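You operate a simulated robot arm through the tools that you are given. There is no shell and no other tool. Be economical: measure what you need, move in short steps, check, and stop when the job is done.

You are at the controls of a simulated two-armed robot. One attempt, no reset.

TASK
Bend both tie ends back, pass the red bag across and crate it.
Fine: the white end and the yellow end first; then from one hand to the other in the air; then it stands upright in the crate. Set down upright: red bag.

It is judged by the outcome, as a careful person would: the job done as asked, and still so three seconds after it is handed in. It fails if anything else is knocked over, pushed out of place, dropped, spilled or broken.

THE ROBOT
Two 7-joint arms with two-finger grippers on one trunk, on a base that drives. Base frame: it is fixed to the floor where the robot stands at the start and does not move with it; the origin is under the middle of the robot, x ahead of it, y to its left, z up; the surface under the hand at the start is at about z = 86. Lengths are in cm, angles in degrees, forces in N, time in s.
The left shoulder is at the start at [4.1, 17.5, 122.8], the right one opposite. With the tool pointing down near the work surface each hand reaches from about 10 to 84 cm from the robot's upright axis, wherever it stands, measured 20 degrees to its own side. Places, roughly: inside of the crate [50, -60, 90]; orange bag (9x6x14 cm) [-860, 80, 120]; white tie end of the red bag [50, 0, 100]; yellow tie end of the red bag [50, -20, 100]. Payload 2.94 kg a hand.
The TCP of each hand is the grasp point between the finger pads, 3 cm short of the fingertips. In the tool frame z runs along the fingers and y along their closing line. Largest opening 13.8 cm; the body of the gripper starts 10.9 cm behind the TCP.
Orientation is that of the tool frame in the base frame, as [roll, pitch, yaw] about the fixed x, y, z axes, in that order (R = Rz(yaw) Ry(pitch) Rx(roll)). With the fingers straight down and closing along the base's y, the tool's x points along the base's -x, its y along +y and its z along -z.

THE INTERFACE
- The arms move only by the tool arm_command. It takes "left_series", "right_series" or both (then of equal length, played together; a hand with none holds still); each is a list of rows, each a list of 7 numbers: the shift along the base's x, y, z in cm, then the turn, a rotation vector about the base's x, y, z in degrees, then the closure, from 0 (fully open) to 1 (shut). In form: [[dx, dy, dz, wx, wy, wz, gripper], ...]. A call has 1 to 8 rows; each row shifts and turns the commanded pose from where the row before left it. Rows are played at 5 a second. More than 5 cm and 8.6 degrees between two rows, or a gripper value outside its range, and nothing of the call is played. A pose out of reach is approached as far as the arm can. The call stops where the force on the tool passes 40 N (or 10 N more than at its start, if that is more) or the arm is blocked; 0.2 s more then pass. The fingers move at their own pace and stop on an object; they squeeze with about 43 N. The grip force told is the motor's: it shows also when the fingers shut on nothing. Time passes only in rows, and 0.2 s behind the last, so rows that do not move let the fingers close. The reply holds the time, the measured pose of the TCP, the force on the tool along the base axes, the opening and the grip force, in the units named above and with some noise, with the torque about the TCP (base axes, N m) and any sound that the robot's microphone picked up.
- Cameras (640 x 400 px; columns grow to the right, rows downward): "scene" is now at [9.34, -3.49, 169.9]; the picture's right is [-0.47, -0.88, 0.00], its down [-0.67, 0.36, -0.65] and it looks along [0.57, -0.31, -0.76] (base axes); focal length 263 px, centre (320, 200). "left" rides on the left gripper at [7.1, -1.9, -14.6] in its tool frame; the picture's right is [0.26, 0.96, 0.00], its down [-0.85, 0.23, -0.48] and it looks along [-0.46, 0.12, 0.88] (tool axes); focal length 280 px, centre (320, 200). "right" rides on the right gripper at [7.1, 1.9, -14.6] in its tool frame; the picture's right is [-0.26, 0.97, 0.00], its down [-0.85, -0.23, -0.48] and it looks along [-0.46, -0.12, 0.88] (tool axes); focal length 280 px, centre (320, 200).
- camera(camera): a new picture of that camera. It takes no simulated time.
- raise_lower(by): slides the trunk up (or, below 0, down) by that many cm; the arms and the scene camera ride with it, the base frame stays. It gives what a move gives, with no picture.
- base_move(legs): drives the robot by 1 to 6 legs, each [ahead, turn to the left] in cm and degrees, along the robot's own axes; the way and the turn of a leg run together, so that a leg with both is an arc; at most 150 cm and 180 degrees a leg. The arms and the cameras ride along, it lands a little off, and it stops where it bumps. It gives what a move gives.
- pan_tilt(pan, tilt): turns the head with the scene camera to pan (to the left, within 120 degrees either way) and tilt (down, from -29 to 69), counted from straight ahead of the robot. It gives what a move gives.
- pixel_to_xyz(camera, pixels): there is no depth. For up to 12 entries [column, row, z] of the newest picture of that camera ("zoom" is the newest enlarged one), the place [x, y] in the base frame at which the ray of that pixel passes the height z, good to about 0.3 cm. It takes no simulated time.
- enlarge(camera, box): a new picture of the part [left, top, right, bottom] of that camera's present view, enlarged. It takes no simulated time.
- close_job(): hands the job in; it is judged then, once.

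Go step by step. Measure first, check grasps and placings, and put right what went wrong. The budget is 80 turns and 70 pictures, counting those below and the enlarged ones. Unless the task says otherwise, let go and move clear before handing in, and close with one line.

The tools are called after ">>>" by a JSON object that holds its "fn" and its "kwargs". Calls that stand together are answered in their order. arm_command: Moves the arms, as the interface text tells. Its arguments: {"type":"object","properties":{"left_series":{"type":"array","items":{"type":"array","items":{"type":"number"}}},"right_series":{"type":"array","items":{"type":"array","items":{"type":"number"}}}},"required":[]} The other tools are called the same way: raise_lower (by) slides the trunk up or down; base_move (legs) drives the base; pan_tilt (pan, tilt) turns the head that bears the scene camera; camera (camera) takes a picture; pixel_to_xyz (camera, pixels) gives the place at which the rays of pixels pass given heights; enlarge (camera, box) takes an enlarged picture of a part of a camera's view; close_job () hands the job in.

At the start:

```text
clock: 0.0
left_tool_pos: [43.23, -3.02, 120.32]
left_tool_rot: [-179.9, -0.1, -179.9]
left_wrist_force: [12.1, 50.7, -23.0]
left_wrist_torque: [-7.57, 1.6, -0.85]
left_grip_width: 13.79
left_grip_force: 0.1
right_tool_pos: [46.31, -45.09, 126.4]
right_tool_rot: [-180.0, 0.0, -179.9]
right_wrist_force: [-0.9, 0.0, 0.9]
right_wrist_torque: [0.01, -0.01, -0.02]
right_grip_width: 13.8
right_grip_force: 0.2
trunk travel left (down, up): [-40.0, 33.4]
robot x, y, heading: [-0.07, -0.1, 0.1]
head pan, tilt: [-28.2, 49.3]
```

scene: 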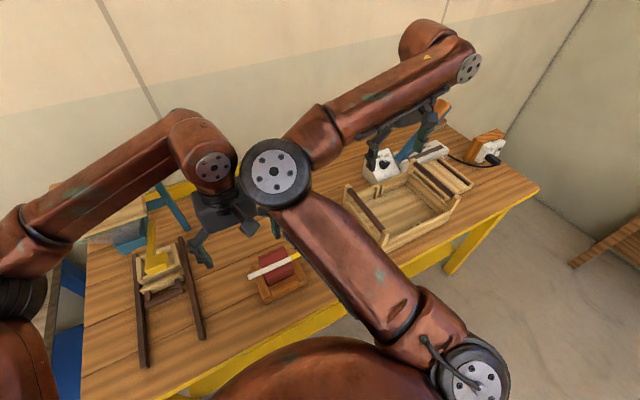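
right: 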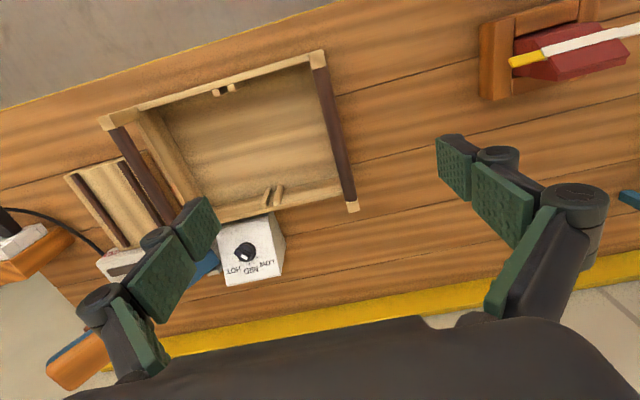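
left: 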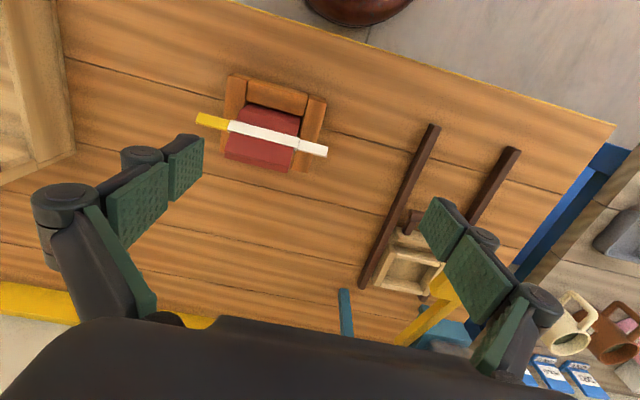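

The left hand reads a 50 N side force at the start, while the right hand reads almost none, so I need to find out whether it touches something. The red bag sits in a small wooden holder (left picture ~265,140) with a white and a yellow tie end; I'll look closer.

>>> {"fn": "enlarge", "kwargs": {"camera": "left", "box": [160, 50, 360, 190]}}

>>> {"fn": "enlarge", "kwargs": {"camera": "scene", "box": [140, 100, 340, 320]}}

>>> {"fn": "pixel_to_xyz", "kwargs": {"camera": "left", "pixels": [[200, 118, 100], [231, 126, 100], [327, 152, 100], [231, 75, 88], [325, 100, 88], [308, 170, 88], [225, 155, 88]]}}

>>> {"fn": "arm_command", "kwargs": {"left_series": [[0, 0, 0, 0, 0, 0, 0]]}}

```text
2.86 times, centred on (260, 120) of left
```

zoom: 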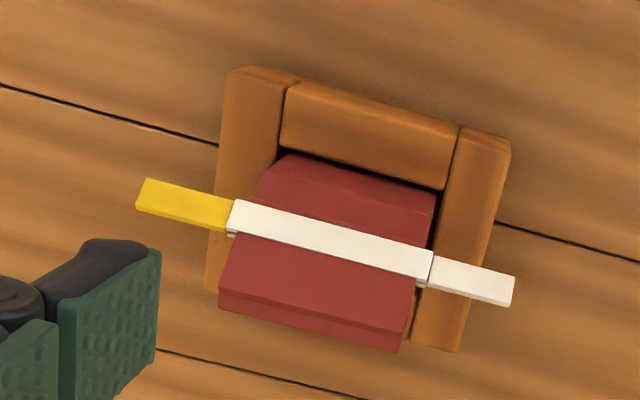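

```text
1.82 times, centred on (240, 210) of scene
```

zoom: 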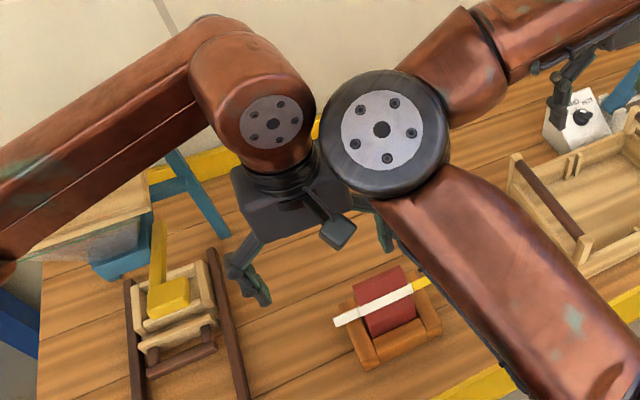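

```text
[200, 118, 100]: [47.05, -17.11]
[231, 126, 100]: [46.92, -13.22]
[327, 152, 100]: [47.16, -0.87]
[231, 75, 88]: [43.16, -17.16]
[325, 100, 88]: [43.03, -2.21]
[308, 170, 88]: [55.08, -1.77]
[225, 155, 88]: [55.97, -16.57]
```

```text
clock: 0.4
left_tool_pos: [43.11, -3.07, 120.32]
left_tool_rot: [-180.0, -0.2, -179.9]
left_wrist_force: [-1.4, 6.8, -1.8]
left_wrist_torque: [-1.22, -0.23, -0.25]
left_grip_width: 13.81
left_grip_force: 0.0
right_tool_pos: [46.36, -45.2, 126.37]
right_tool_rot: [-180.0, 0.1, -180.0]
right_wrist_force: [0.0, 0.3, -0.2]
right_wrist_torque: [0.03, 0.01, 0.01]
right_grip_width: 13.76
right_grip_force: 0.1
trunk travel left (down, up): [-40.0, 33.4]
robot x, y, heading: [-0.07, 0.1, -0.1]
head pan, tilt: [-28.2, 49.3]
```

The 50 N dropped to 7 N when the arm played one idle row, and the scene picture shows the left gripper (~340,230) touching the right elbow. I'll draw the left hand away to +y and up.

>>> {"fn": "arm_command", "kwargs": {"left_series": [[0, 2, 0, 0, 0, 0, 0], [0, 2, 0, 0, 0, 0, 0], [0, 2, 0, 0, 0, 0, 0], [0, 0, 0, 0, 0, 0, 0]]}}

>>> {"fn": "camera", "kwargs": {"camera": "scene"}}

```text
clock: 1.4
left_tool_pos: [43.1, 3.02, 120.19]
left_tool_rot: [179.9, 0.0, 180.0]
left_wrist_force: [0.7, 1.0, -0.1]
left_wrist_torque: [-0.04, 0.03, -0.03]
left_grip_width: 13.8
left_grip_force: 0.0
right_tool_pos: [46.19, -45.25, 126.39]
right_tool_rot: [-179.9, 0.1, -180.0]
right_wrist_force: [0.5, -0.1, -0.1]
right_wrist_torque: [0.03, 0.01, -0.03]
right_grip_width: 13.81
right_grip_force: 0.0
trunk travel left (down, up): [-40.0, 33.4]
robot x, y, heading: [-0.03, -0.05, -0.3]
head pan, tilt: [-28.2, 49.3]
```

```text
64 pictures are left
```

scene: 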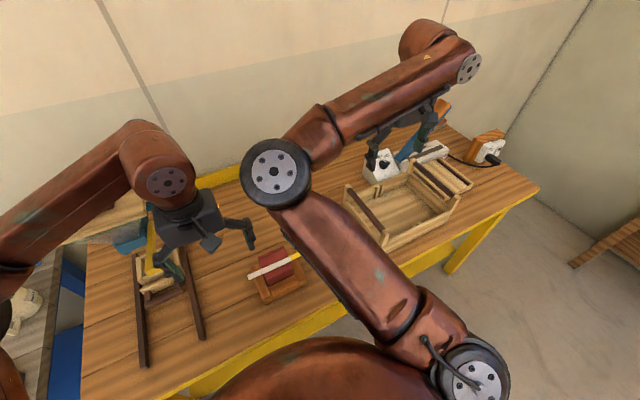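

Freed: the left wrist force is about 1 N. Now I'll take a second view of the bag for triangulation, from the left and right hand cameras.

>>> {"fn": "enlarge", "kwargs": {"camera": "left", "box": [80, 50, 320, 200]}}

>>> {"fn": "enlarge", "kwargs": {"camera": "right", "box": [450, 0, 640, 120]}}

>>> {"fn": "enlarge", "kwargs": {"camera": "scene", "box": [220, 230, 340, 310]}}

```text
2.67 times, centred on (200, 125) of left
```

zoom: 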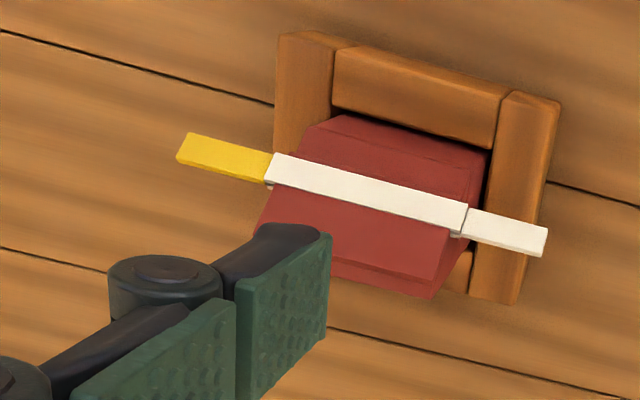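

```text
3.33 times, centred on (545, 60) of right
```

zoom: 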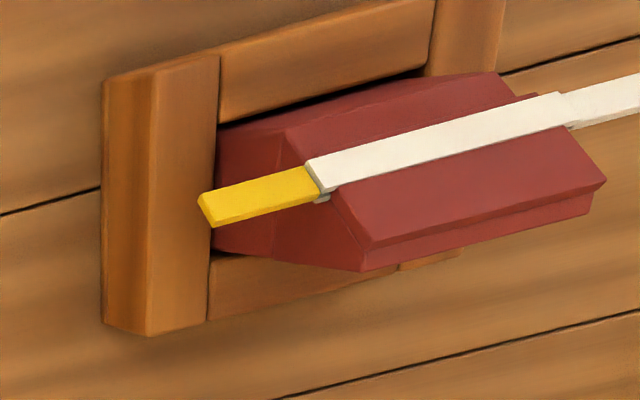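

```text
5.00 times, centred on (280, 270) of scene
```

zoom: 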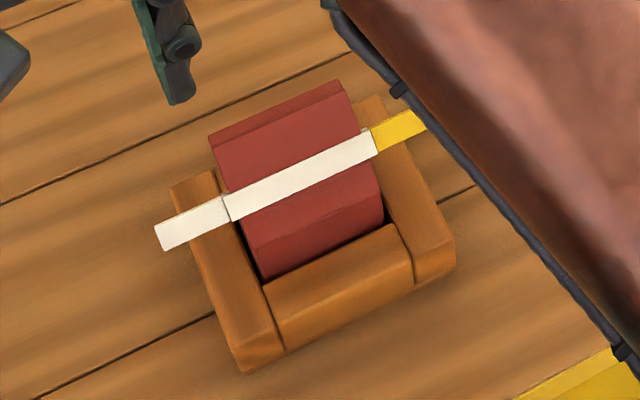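

The tie is a flat strip near the top of the bag with both ends sticking out (yellow at y≈-17, white at y≈-1), but how they hinge isn't clear. I'll move the right hand nearer for a low, close view.

>>> {"fn": "arm_command", "kwargs": {"right_series": [[-2, 3, -3, 0, 0, 0, 0.5], [-2, 3, -3, 0, 0, 0, 0.5], [-2, 3, -3, 0, 0, 0, 0.5], [-2, 3, -3, 0, 0, 0, 0.5], [0, 0, 0, 0, 0, 0, 0.5]], "left_series": [[-1, 1, 0, 0, 0, 0, 0.5], [-1, 1, 0, 0, 0, 0, 0.5], [-1, 1, 0, 0, 0, 0, 0.5], [-1, 1, 0, 0, 0, 0, 0.5], [0, 0, 0, 0, 0, 0, 0.5]]}}

>>> {"fn": "camera", "kwargs": {"camera": "right"}}

>>> {"fn": "camera", "kwargs": {"camera": "left"}}

```text
clock: 2.3
left_tool_pos: [39.99, 6.96, 119.74]
left_tool_rot: [179.3, -0.2, -179.2]
left_wrist_force: [5.6, 4.1, 2.7]
left_wrist_torque: [-0.45, 0.4, 0.19]
left_grip_width: 6.83
left_grip_force: 0.0
right_tool_pos: [39.56, -35.16, 116.51]
right_tool_rot: [-179.8, 0.4, 179.7]
right_wrist_force: [-0.6, 0.7, -0.1]
right_wrist_torque: [-0.01, -0.01, 0.0]
right_grip_width: 6.9
right_grip_force: 0.1
trunk travel left (down, up): [-40.0, 33.4]
robot x, y, heading: [0.27, 0.23, 0.1]
head pan, tilt: [-28.2, 49.3]
stopped in row 4 (left hand): the force on the tool passed its limit at 53 N (the readings are from after the stop); the commanded pose is now the measured one
```

```text
60 pictures are left
```

right: 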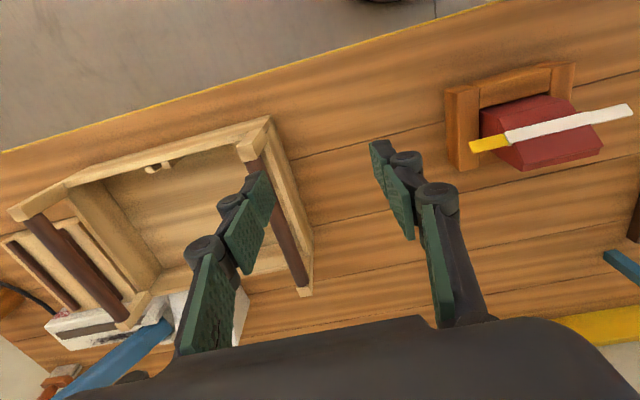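

```text
59 pictures are left
```

left: 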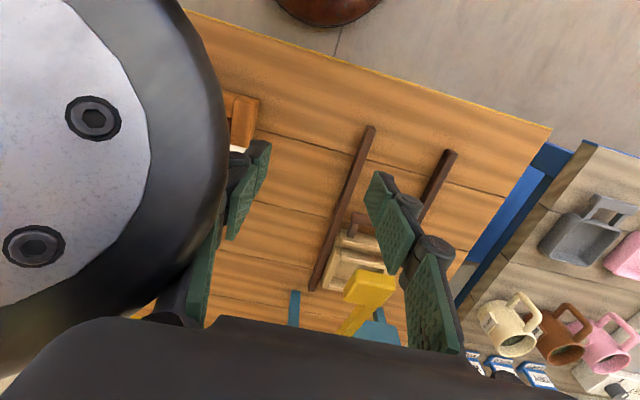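

The right elbow swings inward and touched the left hand (the left picture shows it at ~130,150). I'll bring the right hand back out and further to the right at height, giving the left hand room.

>>> {"fn": "arm_command", "kwargs": {"right_series": [[0, -3, 3, 0, 0, 0, 0.5], [0, -3, 3, 0, 0, 0, 0.5], [0, -3, 3, 0, 0, 0, 0.5], [0, -4, 1, 0, 0, 0, 0.5], [0, -4, 0, 0, 0, 0, 0.5], [-1, -4, 0, 0, 0, 0, 0.5], [-1, -4, 0, 0, 0, 0, 0.5]]}}

>>> {"fn": "camera", "kwargs": {"camera": "scene"}}

>>> {"fn": "camera", "kwargs": {"camera": "left"}}

```text
clock: 3.9
left_tool_pos: [40.07, 6.55, 119.77]
left_tool_rot: [179.0, -0.2, -179.3]
left_wrist_force: [-0.1, -1.1, 0.7]
left_wrist_torque: [0.03, -0.01, -0.02]
left_grip_width: 6.9
left_grip_force: 0.0
right_tool_pos: [37.57, -60.52, 126.43]
right_tool_rot: [180.0, 0.3, 179.8]
right_wrist_force: [0.7, -0.4, 0.1]
right_wrist_torque: [0.06, 0.0, 0.0]
right_grip_width: 6.91
right_grip_force: 0.0
trunk travel left (down, up): [-40.0, 33.4]
robot x, y, heading: [-0.19, -0.08, 0.0]
head pan, tilt: [-28.2, 49.3]
```

```text
58 pictures are left
```

scene: 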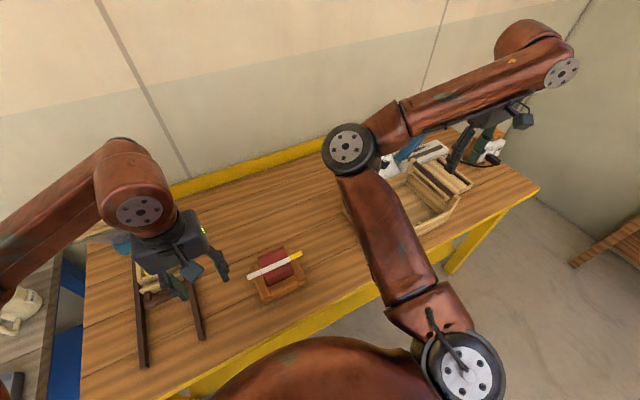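

```text
57 pictures are left
```

left: 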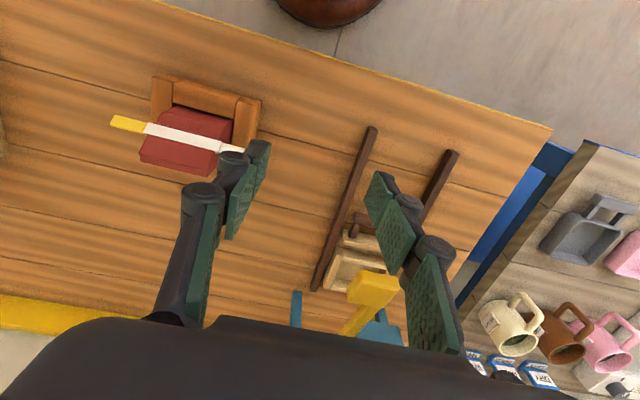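

The bag is now clear in both pictures (scene ~277,270; left ~190,135). I'll take enlarged views and triangulate the tie and bag corners.

>>> {"fn": "enlarge", "kwargs": {"camera": "scene", "box": [236, 236, 316, 306]}}

>>> {"fn": "enlarge", "kwargs": {"camera": "left", "box": [100, 60, 280, 180]}}

>>> {"fn": "enlarge", "kwargs": {"camera": "left", "box": [280, 100, 480, 350]}}

```text
5.71 times, centred on (276, 271) of scene
```

zoom: 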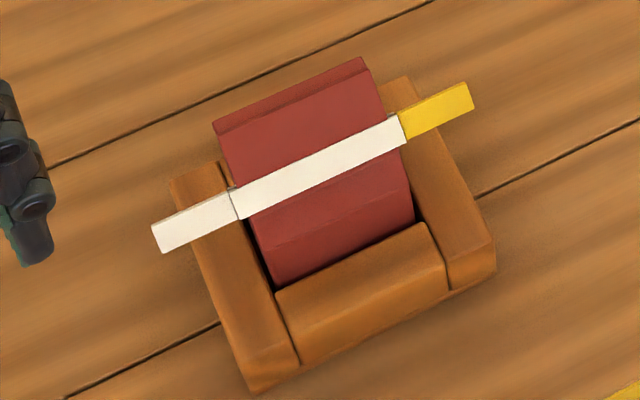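

```text
3.33 times, centred on (190, 120) of left
```

zoom: 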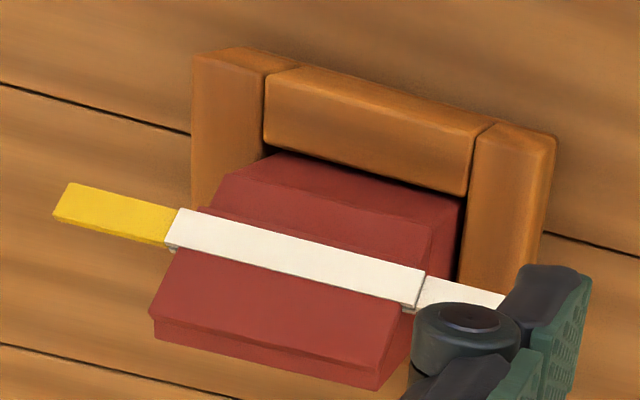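

```text
1.60 times, centred on (380, 225) of left
```

zoom: 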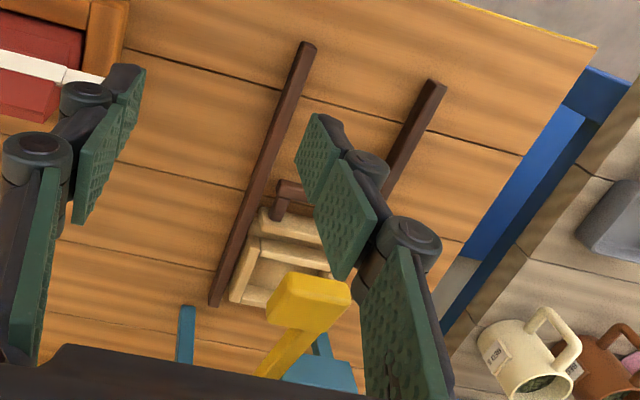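

I'll query both views at two heights for the same corners, to intersect the rays.

>>> {"fn": "pixel_to_xyz", "kwargs": {"camera": "scene", "pixels": [[291.2, 260.8, 100], [291.2, 260.8, 105], [289.5, 255.8, 100], [302.8, 254.7, 100], [262, 274.3, 100], [260.2, 269.2, 100], [248, 280.5, 100], [246.4, 275.7, 100], [284.8, 248.6, 100], [258.1, 259.6, 100], [266.4, 279.8, 100], [291.8, 269.2, 100]]}}

>>> {"fn": "pixel_to_xyz", "kwargs": {"camera": "left", "pixels": [[148, 122.4, 100], [148, 122.4, 105], [143.5, 132.9, 100], [115.6, 114.9, 100], [221.5, 141, 100], [217.9, 151.5, 100], [138.4, 153.6, 100], [208, 171, 100], [161.5, 111.6, 100], [223.6, 127.5, 100], [140.5, 162, 100]]}}

>>> {"fn": "pixel_to_xyz", "kwargs": {"camera": "scene", "pixels": [[271.6, 290, 92], [254, 271, 92], [264, 303, 86], [308, 284, 86], [296, 265, 92], [283.4, 246, 100], [257.3, 257.3, 100]]}}

```text
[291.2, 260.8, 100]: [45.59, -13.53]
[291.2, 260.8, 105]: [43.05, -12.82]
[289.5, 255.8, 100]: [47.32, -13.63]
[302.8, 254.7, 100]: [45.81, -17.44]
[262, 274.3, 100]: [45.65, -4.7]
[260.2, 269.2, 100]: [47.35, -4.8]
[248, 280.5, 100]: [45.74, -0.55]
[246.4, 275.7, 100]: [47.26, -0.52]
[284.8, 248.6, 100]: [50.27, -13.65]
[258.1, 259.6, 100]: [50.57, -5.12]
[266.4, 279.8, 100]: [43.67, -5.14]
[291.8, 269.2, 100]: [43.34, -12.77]
```

```text
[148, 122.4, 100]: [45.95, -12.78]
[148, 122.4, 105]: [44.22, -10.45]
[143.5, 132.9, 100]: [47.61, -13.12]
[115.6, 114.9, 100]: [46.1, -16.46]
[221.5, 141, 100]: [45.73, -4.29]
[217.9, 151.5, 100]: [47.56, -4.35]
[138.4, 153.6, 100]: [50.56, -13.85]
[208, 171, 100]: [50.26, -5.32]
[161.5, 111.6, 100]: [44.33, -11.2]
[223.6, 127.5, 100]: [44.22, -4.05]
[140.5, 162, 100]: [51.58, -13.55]
```

```text
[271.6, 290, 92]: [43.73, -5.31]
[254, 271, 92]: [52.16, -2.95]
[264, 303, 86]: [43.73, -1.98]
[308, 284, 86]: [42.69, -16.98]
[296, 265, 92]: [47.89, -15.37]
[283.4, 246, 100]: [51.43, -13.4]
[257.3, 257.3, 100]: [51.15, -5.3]
```

Triangulating gives: bag x≈45.4–51.4, y≈-13.8 to -4.8, top z≈100.7. The tie lies across its near-side slope at (47.5, z≈98), with hinges at the bag's side edges, so the ends must fold back (+x) along the bag's sides. I'll bring the closed left fingers down in front of the white end.

>>> {"fn": "arm_command", "kwargs": {"left_series": [[1, -3, 0, 0, 0, 0, 1], [1, -3, 0, 0, 0, 0, 1], [0.9, -2.5, 0, 0, 0, 0, 1], [0, 0, -4, 0, 0, 0, 1], [0, 0, -4, 0, 0, 0, 1], [0, 0, -4, 0, 0, 0, 1], [0, 0, 0, 0, 0, 0, 1]]}}

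>>> {"fn": "camera", "kwargs": {"camera": "scene"}}

>>> {"fn": "camera", "kwargs": {"camera": "left"}}

```text
clock: 5.5
left_tool_pos: [42.92, -1.9, 107.72]
left_tool_rot: [179.1, -0.2, -179.3]
left_wrist_force: [1.0, -0.8, 0.3]
left_wrist_torque: [0.01, -0.02, 0.02]
left_grip_width: 0.0
left_grip_force: 28.7
right_tool_pos: [37.53, -60.28, 126.45]
right_tool_rot: [179.9, 0.4, 179.8]
right_wrist_force: [0.8, 0.4, 0.6]
right_wrist_torque: [-0.01, -0.03, 0.01]
right_grip_width: 6.89
right_grip_force: 0.1
trunk travel left (down, up): [-40.0, 33.4]
robot x, y, heading: [0.37, 0.0, -0.2]
head pan, tilt: [-28.2, 49.3]
```

```text
53 pictures are left
```

scene: 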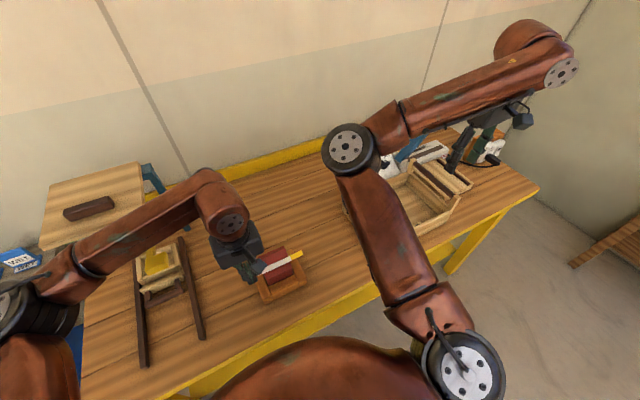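

```text
52 pictures are left
```

left: 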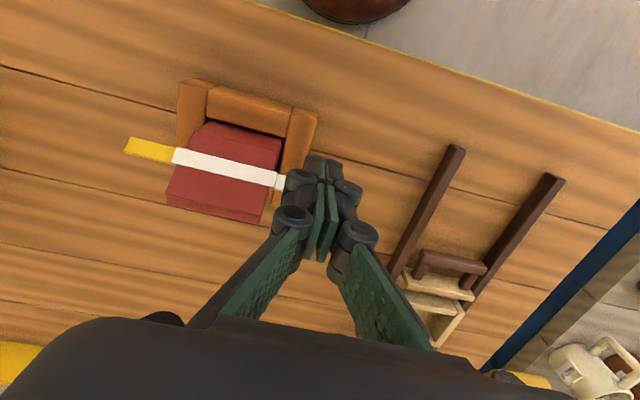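

The fingers are in place in front of the white end (left picture ~325,190), with knuckles flaring to about ±2 cm. I'll descend to tip z≈93.5 and look.

>>> {"fn": "arm_command", "kwargs": {"left_series": [[0, 0.4, -4, 0, 0, 0, 1], [0, 0, -4, 0, 0, 0, 1], [0, 0, -3.2, 0, 0, 0, 1], [0, 0, 0, 0, 0, 0, 1]]}}

>>> {"fn": "camera", "kwargs": {"camera": "left"}}

>>> {"fn": "enlarge", "kwargs": {"camera": "scene", "box": [220, 226, 320, 306]}}

```text
clock: 6.5
left_tool_pos: [42.84, -1.38, 96.69]
left_tool_rot: [179.1, -0.1, -179.5]
left_wrist_force: [-0.2, -0.1, 0.2]
left_wrist_torque: [-0.06, -0.03, 0.03]
left_grip_width: 0.0
left_grip_force: 28.8
right_tool_pos: [37.53, -60.33, 126.44]
right_tool_rot: [179.9, 0.3, 179.8]
right_wrist_force: [0.0, 0.1, 0.7]
right_wrist_torque: [0.01, -0.02, 0.0]
right_grip_width: 6.89
right_grip_force: 0.0
trunk travel left (down, up): [-40.0, 33.4]
robot x, y, heading: [0.12, 0.26, 0.0]
head pan, tilt: [-28.2, 49.3]
```

```text
51 pictures are left
```

left: 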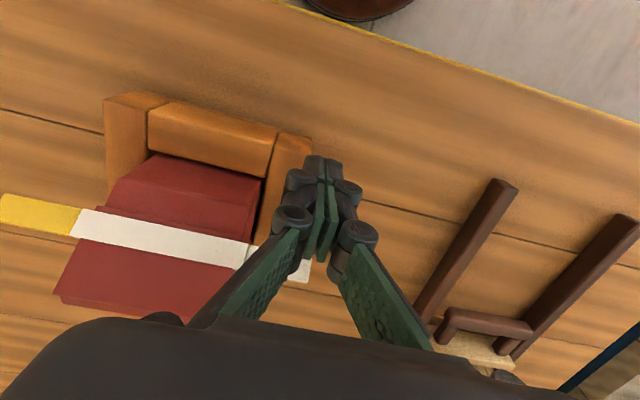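

```text
5.00 times, centred on (270, 266) of scene
```

zoom: 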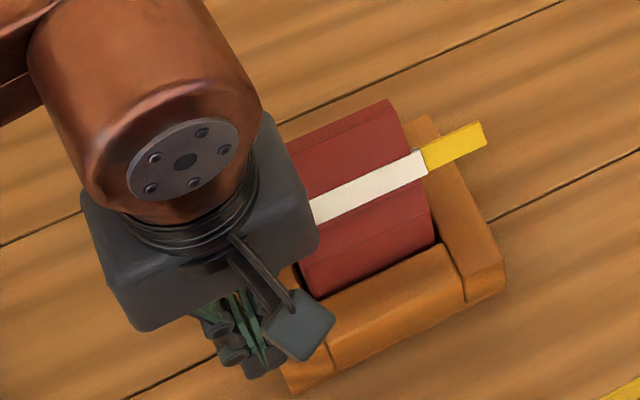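

The strip and fingers line up without touching. I'll sweep +x gently and watch the force.

>>> {"fn": "arm_command", "kwargs": {"left_series": [[1.5, 0, 0, 0, 0, 0, 1], [1.2, 0, 0, 0, 0, 0, 1], [1, 0, 0, 0, 0, 0, 1], [1, 0, 0, 0, 0, 0, 1], [0, 0, 0, 0, 0, 0, 1]]}}

>>> {"fn": "camera", "kwargs": {"camera": "left"}}

```text
clock: 7.7
left_tool_pos: [47.71, -1.36, 96.53]
left_tool_rot: [179.2, -0.2, -179.3]
left_wrist_force: [0.4, 0.8, -0.2]
left_wrist_torque: [0.01, -0.03, 0.0]
left_grip_width: 0.01
left_grip_force: 28.6
right_tool_pos: [37.54, -60.32, 126.39]
right_tool_rot: [-180.0, 0.3, 179.8]
right_wrist_force: [0.4, -0.1, -0.5]
right_wrist_torque: [0.02, 0.01, -0.01]
right_grip_width: 6.9
right_grip_force: 0.0
trunk travel left (down, up): [-40.0, 33.4]
robot x, y, heading: [-0.34, 0.29, -0.1]
head pan, tilt: [-28.2, 49.3]
```

```text
49 pictures are left
```

left: 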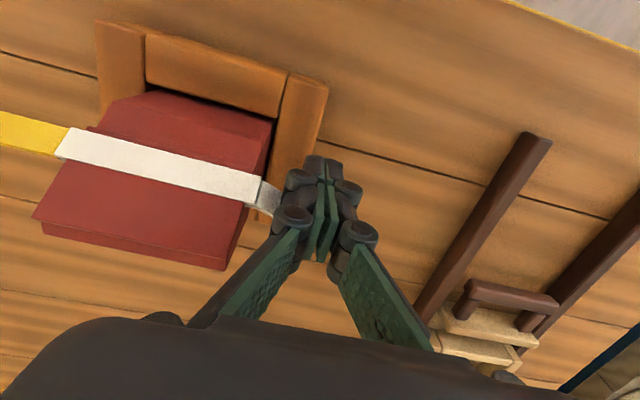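

The white end is folding back freely (left picture ~268,198), with nearly no force. I'll continue past its tip, then press it toward the bag's side.

>>> {"fn": "arm_command", "kwargs": {"left_series": [[1, 0, 0, 0, 0, 0, 1], [1, 0, 0, 0, 0, 0, 1], [0.5, -0.4, 0, 0, 0, 0, 1], [0, -0.4, 0, 0, 0, 0, 1], [0, -0.4, 0, 0, 0, 0, 1], [0, 0, 0, 0, 0, 0, 1]]}}

>>> {"fn": "camera", "kwargs": {"camera": "left"}}

```text
clock: 9.1
left_tool_pos: [50.15, -2.65, 96.45]
left_tool_rot: [179.3, -0.2, -179.3]
left_wrist_force: [-0.2, -0.7, 0.7]
left_wrist_torque: [0.01, 0.01, 0.01]
left_grip_width: 0.01
left_grip_force: 28.8
right_tool_pos: [37.45, -60.32, 126.58]
right_tool_rot: [-180.0, 0.3, 179.9]
right_wrist_force: [0.0, 0.7, -0.4]
right_wrist_torque: [-0.02, 0.03, -0.01]
right_grip_width: 6.93
right_grip_force: 0.1
trunk travel left (down, up): [-40.0, 33.4]
robot x, y, heading: [-0.02, 0.06, 0.0]
head pan, tilt: [-28.2, 49.3]
```

```text
48 pictures are left
```

left: 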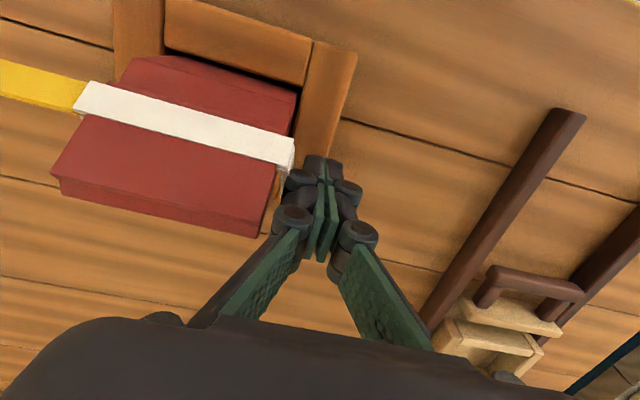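

The white end now points back along the bag's side. I'll press a little more, then back off and look.

>>> {"fn": "arm_command", "kwargs": {"left_series": [[0, -0.4, 0, 0, 0, 0, 1], [0, -0.3, 0, 0, 0, 0, 1], [0, 0, 0, 0, 0, 0, 1], [0, 1.5, 0, 0, 0, 0, 1], [0, 1.5, 0, 0, 0, 0, 1], [0, 2, 2, 0, 0, 0, 1], [0, 0, 4, 0, 0, 0, 1], [0, 0, 4, 0, 0, 0, 1]]}}

>>> {"fn": "enlarge", "kwargs": {"camera": "left", "box": [0, 0, 400, 250]}}

>>> {"fn": "enlarge", "kwargs": {"camera": "scene", "box": [230, 226, 330, 306]}}

```text
clock: 10.9
left_tool_pos: [49.93, 1.74, 106.4]
left_tool_rot: [179.2, -0.2, -179.4]
left_wrist_force: [-0.9, 0.0, 0.0]
left_wrist_torque: [0.01, 0.01, -0.02]
left_grip_width: 0.01
left_grip_force: 28.0
right_tool_pos: [37.56, -60.39, 126.41]
right_tool_rot: [-180.0, 0.5, 179.8]
right_wrist_force: [-0.5, -0.4, 0.1]
right_wrist_torque: [0.01, -0.05, 0.01]
right_grip_width: 6.91
right_grip_force: 0.0
trunk travel left (down, up): [-40.0, 33.4]
robot x, y, heading: [-0.04, -0.29, -0.0]
head pan, tilt: [-28.2, 49.3]
```

```text
1.60 times, centred on (200, 125) of left
```

zoom: 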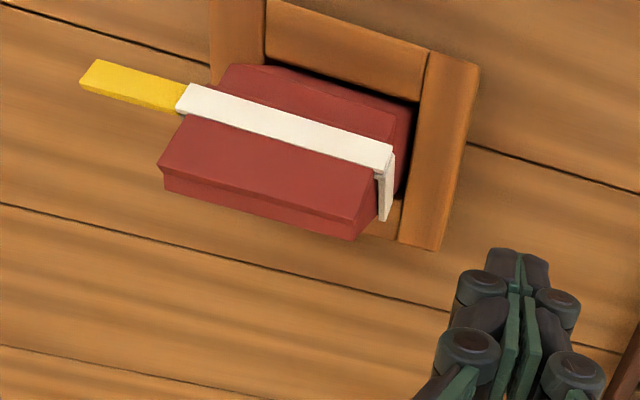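

```text
5.00 times, centred on (280, 266) of scene
```

zoom: 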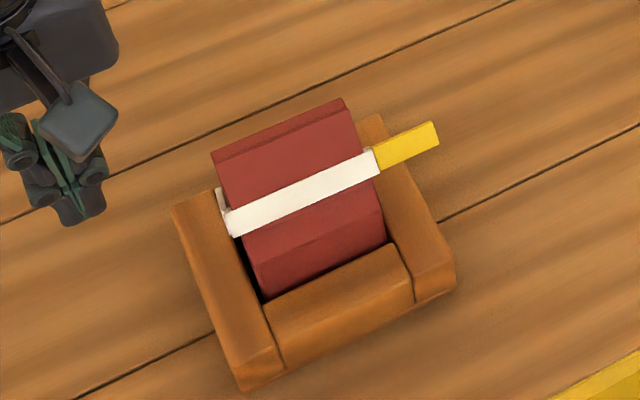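

The white end is folded flat back along the side and stays there. Before taking the left hand to the yellow end, I'll check where the right elbow lies.

>>> {"fn": "pixel_to_xyz", "kwargs": {"camera": "scene", "pixels": [[325, 148, 135], [325, 148, 125], [345, 200, 130], [365, 265, 128], [325, 148, 145], [395, 300, 125]]}}

>>> {"fn": "arm_command", "kwargs": {"left_series": [[-3, 0, 3, 0, 0, 0, 1], [-4, -2, 3, 0, 0, 0, 1], [-1, -4, 0, 0, 0, 0, 1], [0, -4, 0, 0, 0, 0, 1], [0, -3, 0, 0, 0, 0, 1], [0, 0, 0, 0, 0, 0, 1]]}}

>>> {"fn": "camera", "kwargs": {"camera": "scene"}}

```text
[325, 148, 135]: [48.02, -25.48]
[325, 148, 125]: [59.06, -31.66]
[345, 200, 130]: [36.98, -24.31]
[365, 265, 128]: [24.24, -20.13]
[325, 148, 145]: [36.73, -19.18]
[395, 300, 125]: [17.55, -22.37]
```

```text
refused: row 2 steps farther than a row can; nothing moved
```

```text
45 pictures are left
```

scene: 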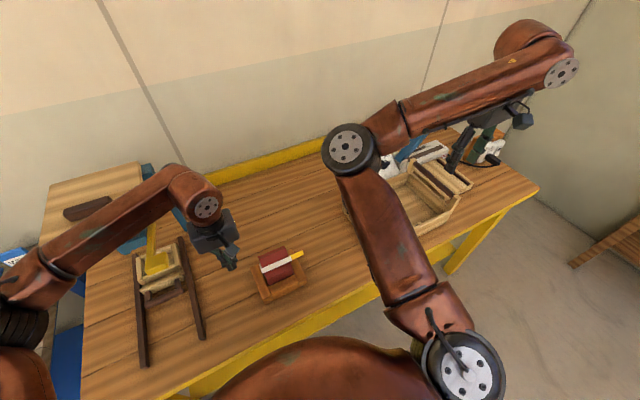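

The right arm's inner edge is at y≈-23, too close for a left wrist at y≈-17. I'll shift the right hand another 10 cm out and bring the left hand in front of the yellow end, at height.

>>> {"fn": "arm_command", "kwargs": {"right_series": [[0, -4, 0, 0, 0, 0, 0.5], [0, -4, 0, 0, 0, 0, 0.5], [0, -2, 0, 0, 0, 0, 0.5], [0, 0, 0, 0, 0, 0, 0.5], [0, 0, 0, 0, 0, 0, 0.5], [0, 0, 0, 0, 0, 0, 0.5], [0, 0, 0, 0, 0, 0, 0.5]], "left_series": [[-3, 0, 3, 0, 0, 0, 1], [-4, 0, 3, 0, 0, 0, 1], [-1, -4, 0, 0, 0, 0, 1], [0, -5, 0, 0, 0, 0, 1], [0, -5, 0, 0, 0, 0, 1], [0, -4.7, 0, 0, 0, 0, 1], [0, 0, 0, 0, 0, 0, 1]]}}

>>> {"fn": "camera", "kwargs": {"camera": "scene"}}

```text
clock: 12.5
left_tool_pos: [42.64, -16.85, 112.48]
left_tool_rot: [179.4, -0.3, -179.3]
left_wrist_force: [-0.2, 0.1, 0.5]
left_wrist_torque: [-0.01, -0.01, 0.01]
left_grip_width: 0.01
left_grip_force: 28.4
right_tool_pos: [37.63, -70.12, 126.28]
right_tool_rot: [-179.9, 0.3, 179.7]
right_wrist_force: [-0.2, 0.1, -0.2]
right_wrist_torque: [-0.07, -0.04, 0.01]
right_grip_width: 6.88
right_grip_force: 0.1
trunk travel left (down, up): [-40.0, 33.4]
robot x, y, heading: [-0.0, 0.15, -0.2]
head pan, tilt: [-28.2, 49.3]
```

```text
44 pictures are left
```

scene: 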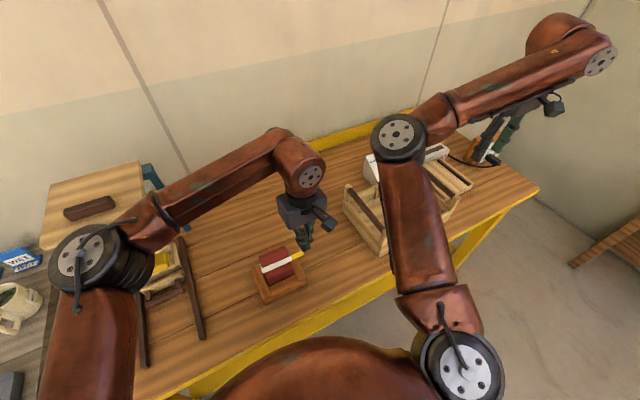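

There is plenty of clearance now. I'll descend beside the holder in front of the yellow end.

>>> {"fn": "arm_command", "kwargs": {"left_series": [[0, -0.4, -4, 0, 0, 0, 1], [0, 0, -4, 0, 0, 0, 1], [0, 0, -4, 0, 0, 0, 1], [0, 0, -3.8, 0, 0, 0, 1], [1.5, 0, 0, 0, 0, 0, 1], [1, 0, 0, 0, 0, 0, 1], [1, 0, 0, 0, 0, 0, 1], [0, 0, 0, 0, 0, 0, 1]]}}

>>> {"fn": "camera", "kwargs": {"camera": "left"}}

```text
clock: 14.3
left_tool_pos: [45.63, -17.35, 96.87]
left_tool_rot: [179.3, -0.3, -179.4]
left_wrist_force: [0.7, -0.6, 0.3]
left_wrist_torque: [0.01, -0.04, 0.01]
left_grip_width: 0.0
left_grip_force: 28.4
right_tool_pos: [37.53, -70.28, 126.2]
right_tool_rot: [180.0, 0.2, 179.8]
right_wrist_force: [0.0, 0.4, -0.4]
right_wrist_torque: [-0.05, -0.03, -0.02]
right_grip_width: 6.9
right_grip_force: 0.1
trunk travel left (down, up): [-40.0, 33.4]
robot x, y, heading: [-0.06, 0.17, -0.1]
head pan, tilt: [-28.2, 49.3]
```

```text
43 pictures are left
```

left: 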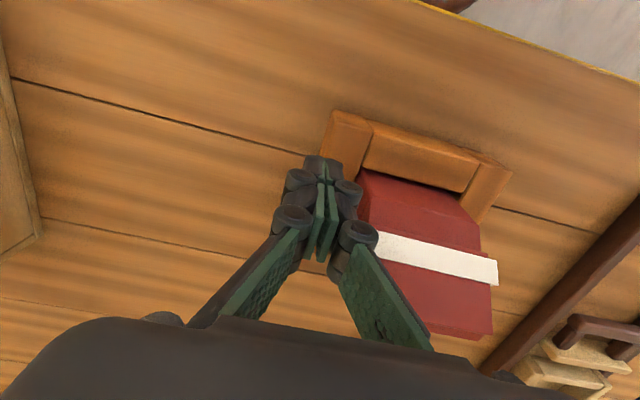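

The fingers are at the yellow end with no force. I'll continue the mirrored sweep, press in, and retreat.

>>> {"fn": "arm_command", "kwargs": {"left_series": [[1, 0, 0, 0, 0, 0, 1], [1, 0, 0, 0, 0, 0, 1], [1, 0, 0, 0, 0, 0, 1], [1, 0, 0, 0, 0, 0, 1], [0.5, 0.5, 0, 0, 0, 0, 1], [0, 0.5, 0, 0, 0, 0, 1], [0, 0.5, 0, 0, 0, 0, 1], [0, 0, 0, 0, 0, 0, 1]]}}

>>> {"fn": "camera", "kwargs": {"camera": "left"}}

```text
clock: 16.1
left_tool_pos: [50.35, -15.8, 96.69]
left_tool_rot: [179.2, -0.2, -179.4]
left_wrist_force: [-0.4, -1.5, 0.9]
left_wrist_torque: [0.04, 0.01, 0.01]
left_grip_width: 0.0
left_grip_force: 28.3
right_tool_pos: [37.49, -70.35, 126.06]
right_tool_rot: [179.9, 0.4, 179.8]
right_wrist_force: [-0.1, -0.2, -0.9]
right_wrist_torque: [-0.01, 0.01, 0.0]
right_grip_width: 6.92
right_grip_force: 0.1
trunk travel left (down, up): [-40.0, 33.4]
robot x, y, heading: [0.19, -0.24, -0.0]
head pan, tilt: [-28.2, 49.3]
```

```text
42 pictures are left
```

left: 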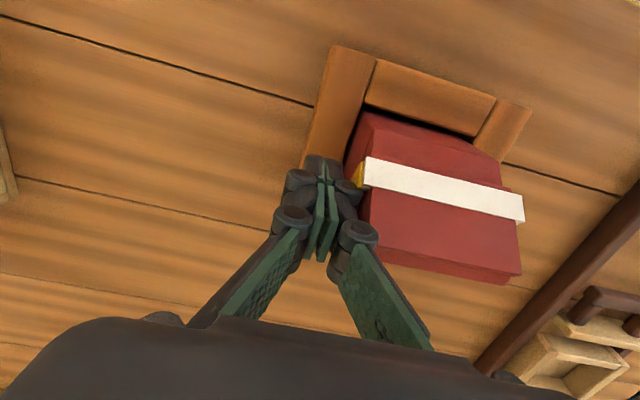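

The yellow end is bent back behind the strip's edge (~357,172). One last nudge, then retreat to look.

>>> {"fn": "arm_command", "kwargs": {"left_series": [[0, 0.4, 0, 0, 0, 0, 1], [0, 0.2, 0, 0, 0, 0, 1], [0, 0, 0, 0, 0, 0, 1], [0, -1.5, 0, 0, 0, 0, 1], [0, -1.5, 0, 0, 0, 0, 1], [0, -1, 3, 0, 0, 0, 1], [0, 0, 4.5, 0, 0, 0, 1], [0, 0, 4.5, 0, 0, 0, 1]]}}

>>> {"fn": "enlarge", "kwargs": {"camera": "left", "box": [280, 20, 560, 220]}}

>>> {"fn": "camera", "kwargs": {"camera": "right"}}

```text
clock: 17.9
left_tool_pos: [50.16, -19.29, 108.92]
left_tool_rot: [179.2, -0.2, -179.2]
left_wrist_force: [-0.1, 0.3, -0.5]
left_wrist_torque: [0.03, -0.05, -0.01]
left_grip_width: 0.0
left_grip_force: 28.4
right_tool_pos: [37.44, -70.33, 126.21]
right_tool_rot: [180.0, 0.4, 179.8]
right_wrist_force: [-0.4, 0.2, -0.9]
right_wrist_torque: [0.0, 0.02, -0.01]
right_grip_width: 6.91
right_grip_force: 0.0
trunk travel left (down, up): [-40.0, 33.4]
robot x, y, heading: [0.01, 0.18, 0.1]
head pan, tilt: [-28.2, 49.3]
```

```text
2.00 times, centred on (420, 120) of left
```

zoom: 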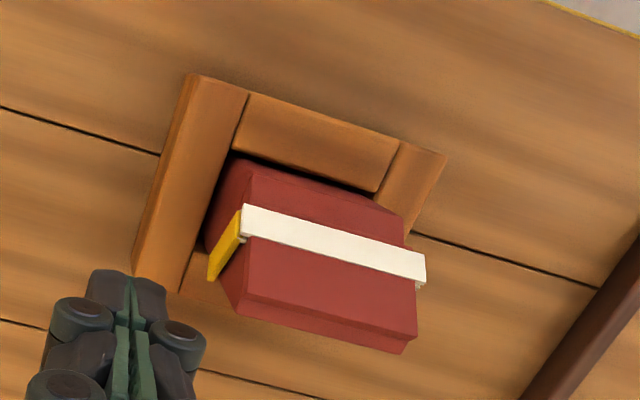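

```text
40 pictures are left
```

right: 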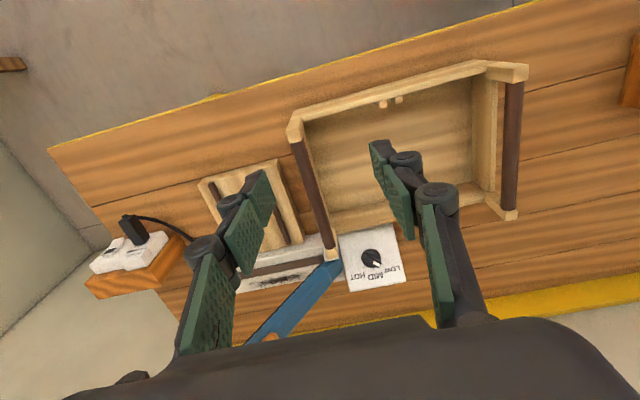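

The yellow end is folded back along the -y side, a little splayed, so I'll give it one more nudge. Then I'll survey the crate with the right camera (interior corners near (312,125), (470,85), (490,185), (335,215)).

>>> {"fn": "pixel_to_xyz", "kwargs": {"camera": "right", "pixels": [[312, 120, 87], [470, 82, 87], [472, 180, 87], [332, 213, 87], [290, 125, 96], [525, 72, 96], [513, 215, 96], [325, 258, 96], [400, 100, 87], [370, 260, 96]]}}

>>> {"fn": "enlarge", "kwargs": {"camera": "right", "box": [180, 40, 560, 290]}}

>>> {"fn": "arm_command", "kwargs": {"left_series": [[0, 0, -4.5, 0, 0, 0, 1], [0, 0, -4.5, 0, 0, 0, 1], [0.5, 0, -3, 0, 0, 0, 1], [0, 2, 0, 0, 0, 0, 1], [0, 1.5, 0, 0, 0, 0, 1], [0, 0.6, 0, 0, 0, 0, 1], [0, 0.4, 0, 0, 0, 0, 1], [0, 0, 0, 0, 0, 0, 1]]}}

```text
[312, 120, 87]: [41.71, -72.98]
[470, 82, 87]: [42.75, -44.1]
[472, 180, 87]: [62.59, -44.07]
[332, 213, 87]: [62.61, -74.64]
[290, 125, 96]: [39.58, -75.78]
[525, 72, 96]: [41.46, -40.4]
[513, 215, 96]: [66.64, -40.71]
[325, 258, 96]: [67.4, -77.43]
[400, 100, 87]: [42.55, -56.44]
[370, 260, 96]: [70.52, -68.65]
```

```text
1.60 times, centred on (370, 165) of right
```

zoom: 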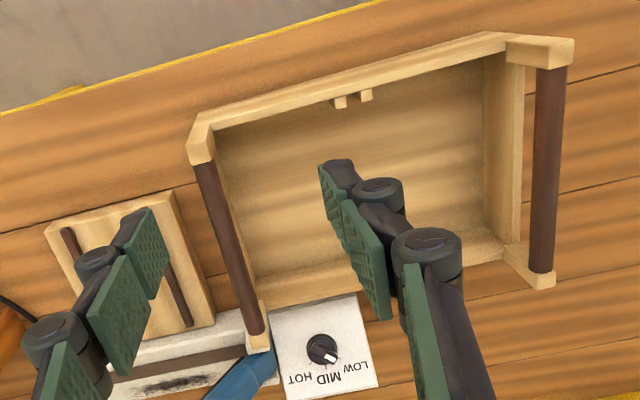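

```text
clock: 19.7
left_tool_pos: [50.69, -15.13, 96.81]
left_tool_rot: [179.2, -0.2, -179.3]
left_wrist_force: [1.9, -17.4, 8.9]
left_wrist_torque: [0.31, 0.06, -0.01]
left_grip_width: 0.0
left_grip_force: 28.5
right_tool_pos: [37.49, -70.5, 125.99]
right_tool_rot: [179.9, 0.4, 179.7]
right_wrist_force: [0.1, 0.2, 0.7]
right_wrist_torque: [-0.01, 0.0, 0.01]
right_grip_width: 6.91
right_grip_force: 0.0
trunk travel left (down, up): [-40.0, 33.4]
robot x, y, heading: [-0.04, 0.13, -0.1]
head pan, tilt: [-28.2, 49.3]
```

The yellow end is pressed snug (17 N). Plan: the left hand, yawed -90° and tilted 35° from the +y side, grips the bag's +y half across x. The right hand can then take the -y half from above, so I'll retreat and reorient the left hand.

>>> {"fn": "arm_command", "kwargs": {"left_series": [[0, -2, 0, 0, 0, 0, 1], [0, -2, 2, 0, 0, 0, 1], [0, 0, 5, 0, 0, 0, 1], [0, 0, 5, 0, 0, 0, 1], [0, 0, 5, 0, 0, 0, 1], [0, 4.5, 2, 0, 0, -8, 1], [0, 4.5, 2, 0, 0, -8, 0.7], [-1, 4.5, 0, 0, 0, -8, 0.5]]}}

>>> {"fn": "arm_command", "kwargs": {"left_series": [[-1, 1, 0, 0, 0, -8.2, 0.3], [0, 0, 0, 0, 0, -8.2, 0.3], [0, 0, 0, 0, 0, -8.2, 0.3], [0, 0, 0, 0, 0, -8.2, 0.3], [0, 0, 0, 0, 0, -8.2, 0.3], [0, 0, 0, 0, 0, -8.2, 0.3], [0, 0, 0, 0, 0, -8.2, 0.3], [0, 0, 0, 0, 0, -8.2, 0.3]]}}

>>> {"fn": "camera", "kwargs": {"camera": "scene"}}

```text
clock: 21.5
left_tool_pos: [49.51, -5.21, 118.02]
left_tool_rot: [179.2, -0.1, 156.5]
left_wrist_force: [0.2, 0.9, -0.2]
left_wrist_torque: [-0.06, 0.03, -0.02]
left_grip_width: 4.89
left_grip_force: 0.0
right_tool_pos: [37.58, -70.09, 126.33]
right_tool_rot: [-179.9, 0.3, 179.7]
right_wrist_force: [0.3, -0.2, 1.0]
right_wrist_torque: [-0.05, -0.02, 0.01]
right_grip_width: 6.9
right_grip_force: 0.0
trunk travel left (down, up): [-40.0, 33.4]
robot x, y, heading: [0.36, -0.05, -0.1]
head pan, tilt: [-28.2, 49.3]
```

```text
clock: 23.3
left_tool_pos: [41.41, -3.3, 118.25]
left_tool_rot: [-179.6, 0.2, 100.3]
left_wrist_force: [0.2, -0.3, 0.8]
left_wrist_torque: [-0.01, -0.03, -0.01]
left_grip_width: 9.66
left_grip_force: 0.1
left hand out of reach, approached as far as the arm can: row 6, 7, 8
right_tool_pos: [37.44, -70.57, 126.28]
right_tool_rot: [-180.0, 0.5, 179.8]
right_wrist_force: [-0.1, 0.3, -0.7]
right_wrist_torque: [0.01, -0.01, 0.0]
right_grip_width: 6.87
right_grip_force: 0.0
trunk travel left (down, up): [-40.0, 33.4]
robot x, y, heading: [0.06, 0.13, -0.1]
head pan, tilt: [-28.2, 49.3]
```

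```text
38 pictures are left
```

scene: 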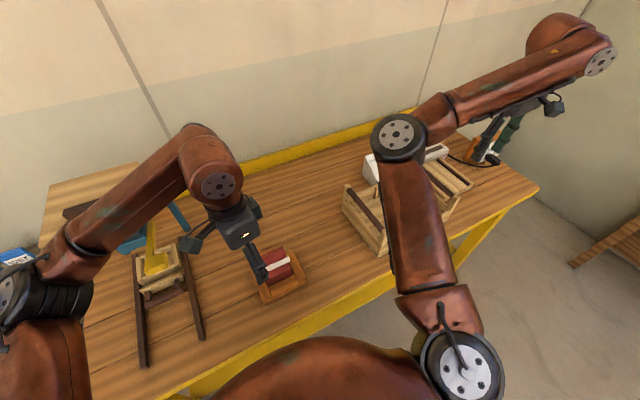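

Yaw -90° runs out of joint range (it stuck at about -80°). I'll test whether tilting the hand toward -y relieves that.

>>> {"fn": "arm_command", "kwargs": {"left_series": [[0, 2, 0, -8, 0, 0, 0.3], [0, 2, 0, -8, 0, 0, 0.3], [0, 2, 0, -8, 0, 0, 0.3], [0, 2, 0, -8, 0, 0, 0.3], [0, 0, 0, 0, 0, 0, 0.3]]}}

>>> {"fn": "camera", "kwargs": {"camera": "scene"}}

```text
clock: 24.5
left_tool_pos: [37.04, 8.98, 122.74]
left_tool_rot: [-173.8, 27.6, 102.0]
left_wrist_force: [0.3, -0.7, -0.2]
left_wrist_torque: [0.03, 0.02, -0.02]
left_grip_width: 9.69
left_grip_force: 0.1
left hand out of reach, approached as far as the arm can: row 1, 2, 3, 4
right_tool_pos: [37.51, -70.39, 126.06]
right_tool_rot: [179.9, 0.3, 179.8]
right_wrist_force: [0.2, 0.2, -0.3]
right_wrist_torque: [0.06, 0.03, 0.01]
right_grip_width: 6.89
right_grip_force: 0.1
trunk travel left (down, up): [-40.0, 33.4]
robot x, y, heading: [0.19, 0.26, 0.1]
head pan, tilt: [-28.2, 49.3]
```

```text
37 pictures are left
```

scene: 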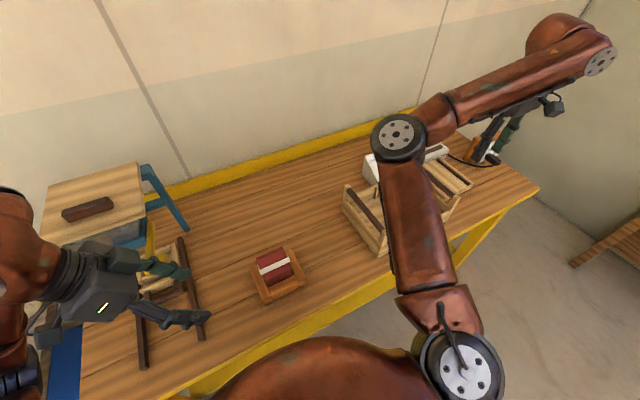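

That direction is out of reach, so I'll undo the tilt and turn the yaw back the other way (toward +90°).

>>> {"fn": "arm_command", "kwargs": {"left_series": [[1, -2, 0, 8, 0, 0, 0.3], [1, -2, 0, 8, 0, 0, 0.3], [1, -2, 0, 8, 0, 0, 0.3], [1, -2, 0, 4, 0, 8, 0.3], [0, 0, 0, 0, 0, 8.4, 0.3], [0, 0, 0, 0, 0, 8.4, 0.3], [0, 0, 0, 0, 0, 8.4, 0.3], [0, 0, 0, 0, 0, 8.4, 0.3]]}}

>>> {"fn": "camera", "kwargs": {"camera": "scene"}}

```text
refused: row 4 steps farther than a row can; nothing moved
```

```text
36 pictures are left
```

scene: 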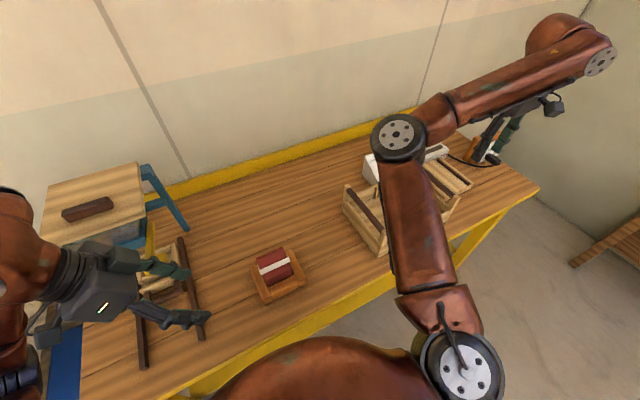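

>>> {"fn": "arm_command", "kwargs": {"left_series": [[1, -2, 0, 8, 0, 0, 0.3], [1, -2, 0, 8, 0, 0, 0.3], [1, -2, 0, 8, 0, 0, 0.3], [1, -2, 0, 3, 0, 7, 0.3], [0, 0, 0, 0, 0, 8.4, 0.3], [0, 0, 0, 0, 0, 8.4, 0.3], [0, 0, 0, 0, 0, 8.4, 0.3], [0, 0, 0, 0, 0, 8.4, 0.3]]}}

>>> {"fn": "camera", "kwargs": {"camera": "scene"}}

```text
clock: 26.3
left_tool_pos: [40.85, 1.23, 122.58]
left_tool_rot: [-179.3, 1.2, 141.1]
left_wrist_force: [0.3, 0.1, 0.1]
left_wrist_torque: [0.04, 0.0, -0.03]
left_grip_width: 9.68
left_grip_force: 0.1
left hand out of reach, approached as far as the arm can: row 3
right_tool_pos: [37.55, -70.25, 126.32]
right_tool_rot: [180.0, 0.3, 179.7]
right_wrist_force: [0.5, 0.2, -0.1]
right_wrist_torque: [-0.02, 0.06, 0.04]
right_grip_width: 6.91
right_grip_force: 0.1
trunk travel left (down, up): [-40.0, 33.4]
robot x, y, heading: [-0.02, 0.01, 0.0]
head pan, tilt: [-28.2, 49.3]
```

```text
35 pictures are left
```

scene: 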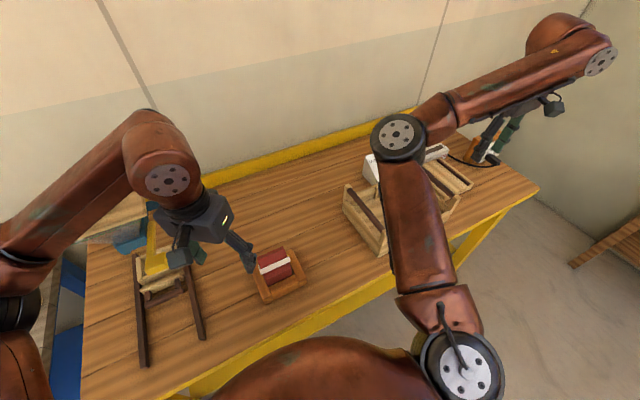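

Recovered cleanly. I'll keep rotating yaw positive toward 270° (i.e. -90°).

>>> {"fn": "arm_command", "kwargs": {"left_series": [[0, 0, 0, 0, 0, 8.4, 0.3], [0, 0, 0, 0, 0, 8.4, 0.3], [0, 0, 0, 0, 0, 8.4, 0.3], [0, 0, 0, 0, 0, 8.4, 0.3], [0, 0, 0, 0, 0, 8.4, 0.3], [0, 0, 0, 0, 0, 8.4, 0.3], [0, 0, 0, 0, 0, 8.4, 0.3], [0, 0, 0, 0, 0, 8.4, 0.3]]}}

>>> {"fn": "arm_command", "kwargs": {"left_series": [[0, 0, 0, 0, 0, 8.4, 0.3], [0, 0, 0, 0, 0, 8.4, 0.3], [0, 0, 0, 0, 0, 8.4, 0.3], [0, 0, 0, 0, 0, 8.4, 0.3], [0, 0, 0, 0, 0, 8.4, 0.3], [0, 0, 0, 0, 0, 8.4, 0.3], [0, 0, 0, 0, 0, 8.4, 0.3], [0, 0, 0, 0, 0, 2.9, 0.3]]}}

>>> {"fn": "camera", "kwargs": {"camera": "scene"}}

```text
clock: 28.1
left_tool_pos: [40.72, 1.12, 122.52]
left_tool_rot: [-179.2, 1.2, -151.6]
left_wrist_force: [0.6, 0.0, 0.4]
left_wrist_torque: [0.0, -0.03, 0.02]
left_grip_width: 9.65
left_grip_force: 0.0
right_tool_pos: [37.49, -70.38, 126.21]
right_tool_rot: [-179.9, 0.2, 179.8]
right_wrist_force: [0.0, 0.2, 0.0]
right_wrist_torque: [0.0, 0.01, -0.01]
right_grip_width: 6.89
right_grip_force: 0.0
trunk travel left (down, up): [-40.0, 33.4]
robot x, y, heading: [0.59, -0.31, -0.1]
head pan, tilt: [-28.2, 49.3]
```

```text
clock: 29.9
left_tool_pos: [40.89, 1.05, 122.51]
left_tool_rot: [-179.3, 1.2, -89.9]
left_wrist_force: [0.1, 0.7, -1.0]
left_wrist_torque: [0.03, 0.01, -0.01]
left_grip_width: 9.66
left_grip_force: 0.1
right_tool_pos: [37.54, -70.35, 126.31]
right_tool_rot: [-180.0, 0.3, 179.7]
right_wrist_force: [-0.4, 0.6, -0.6]
right_wrist_torque: [0.01, -0.01, 0.0]
right_grip_width: 6.88
right_grip_force: 0.1
trunk travel left (down, up): [-40.0, 33.4]
robot x, y, heading: [-0.01, -0.06, -0.0]
head pan, tilt: [-28.2, 49.3]
```

```text
34 pictures are left
```

scene: 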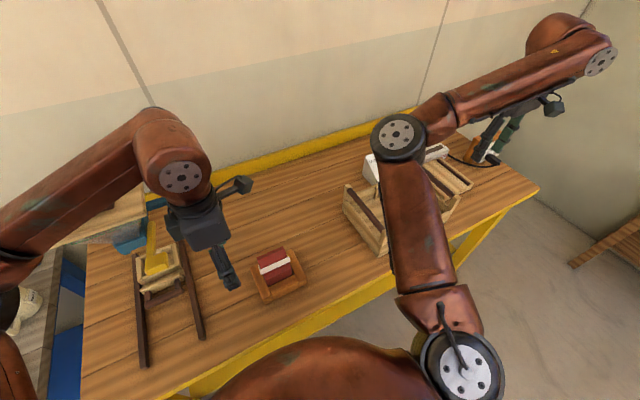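

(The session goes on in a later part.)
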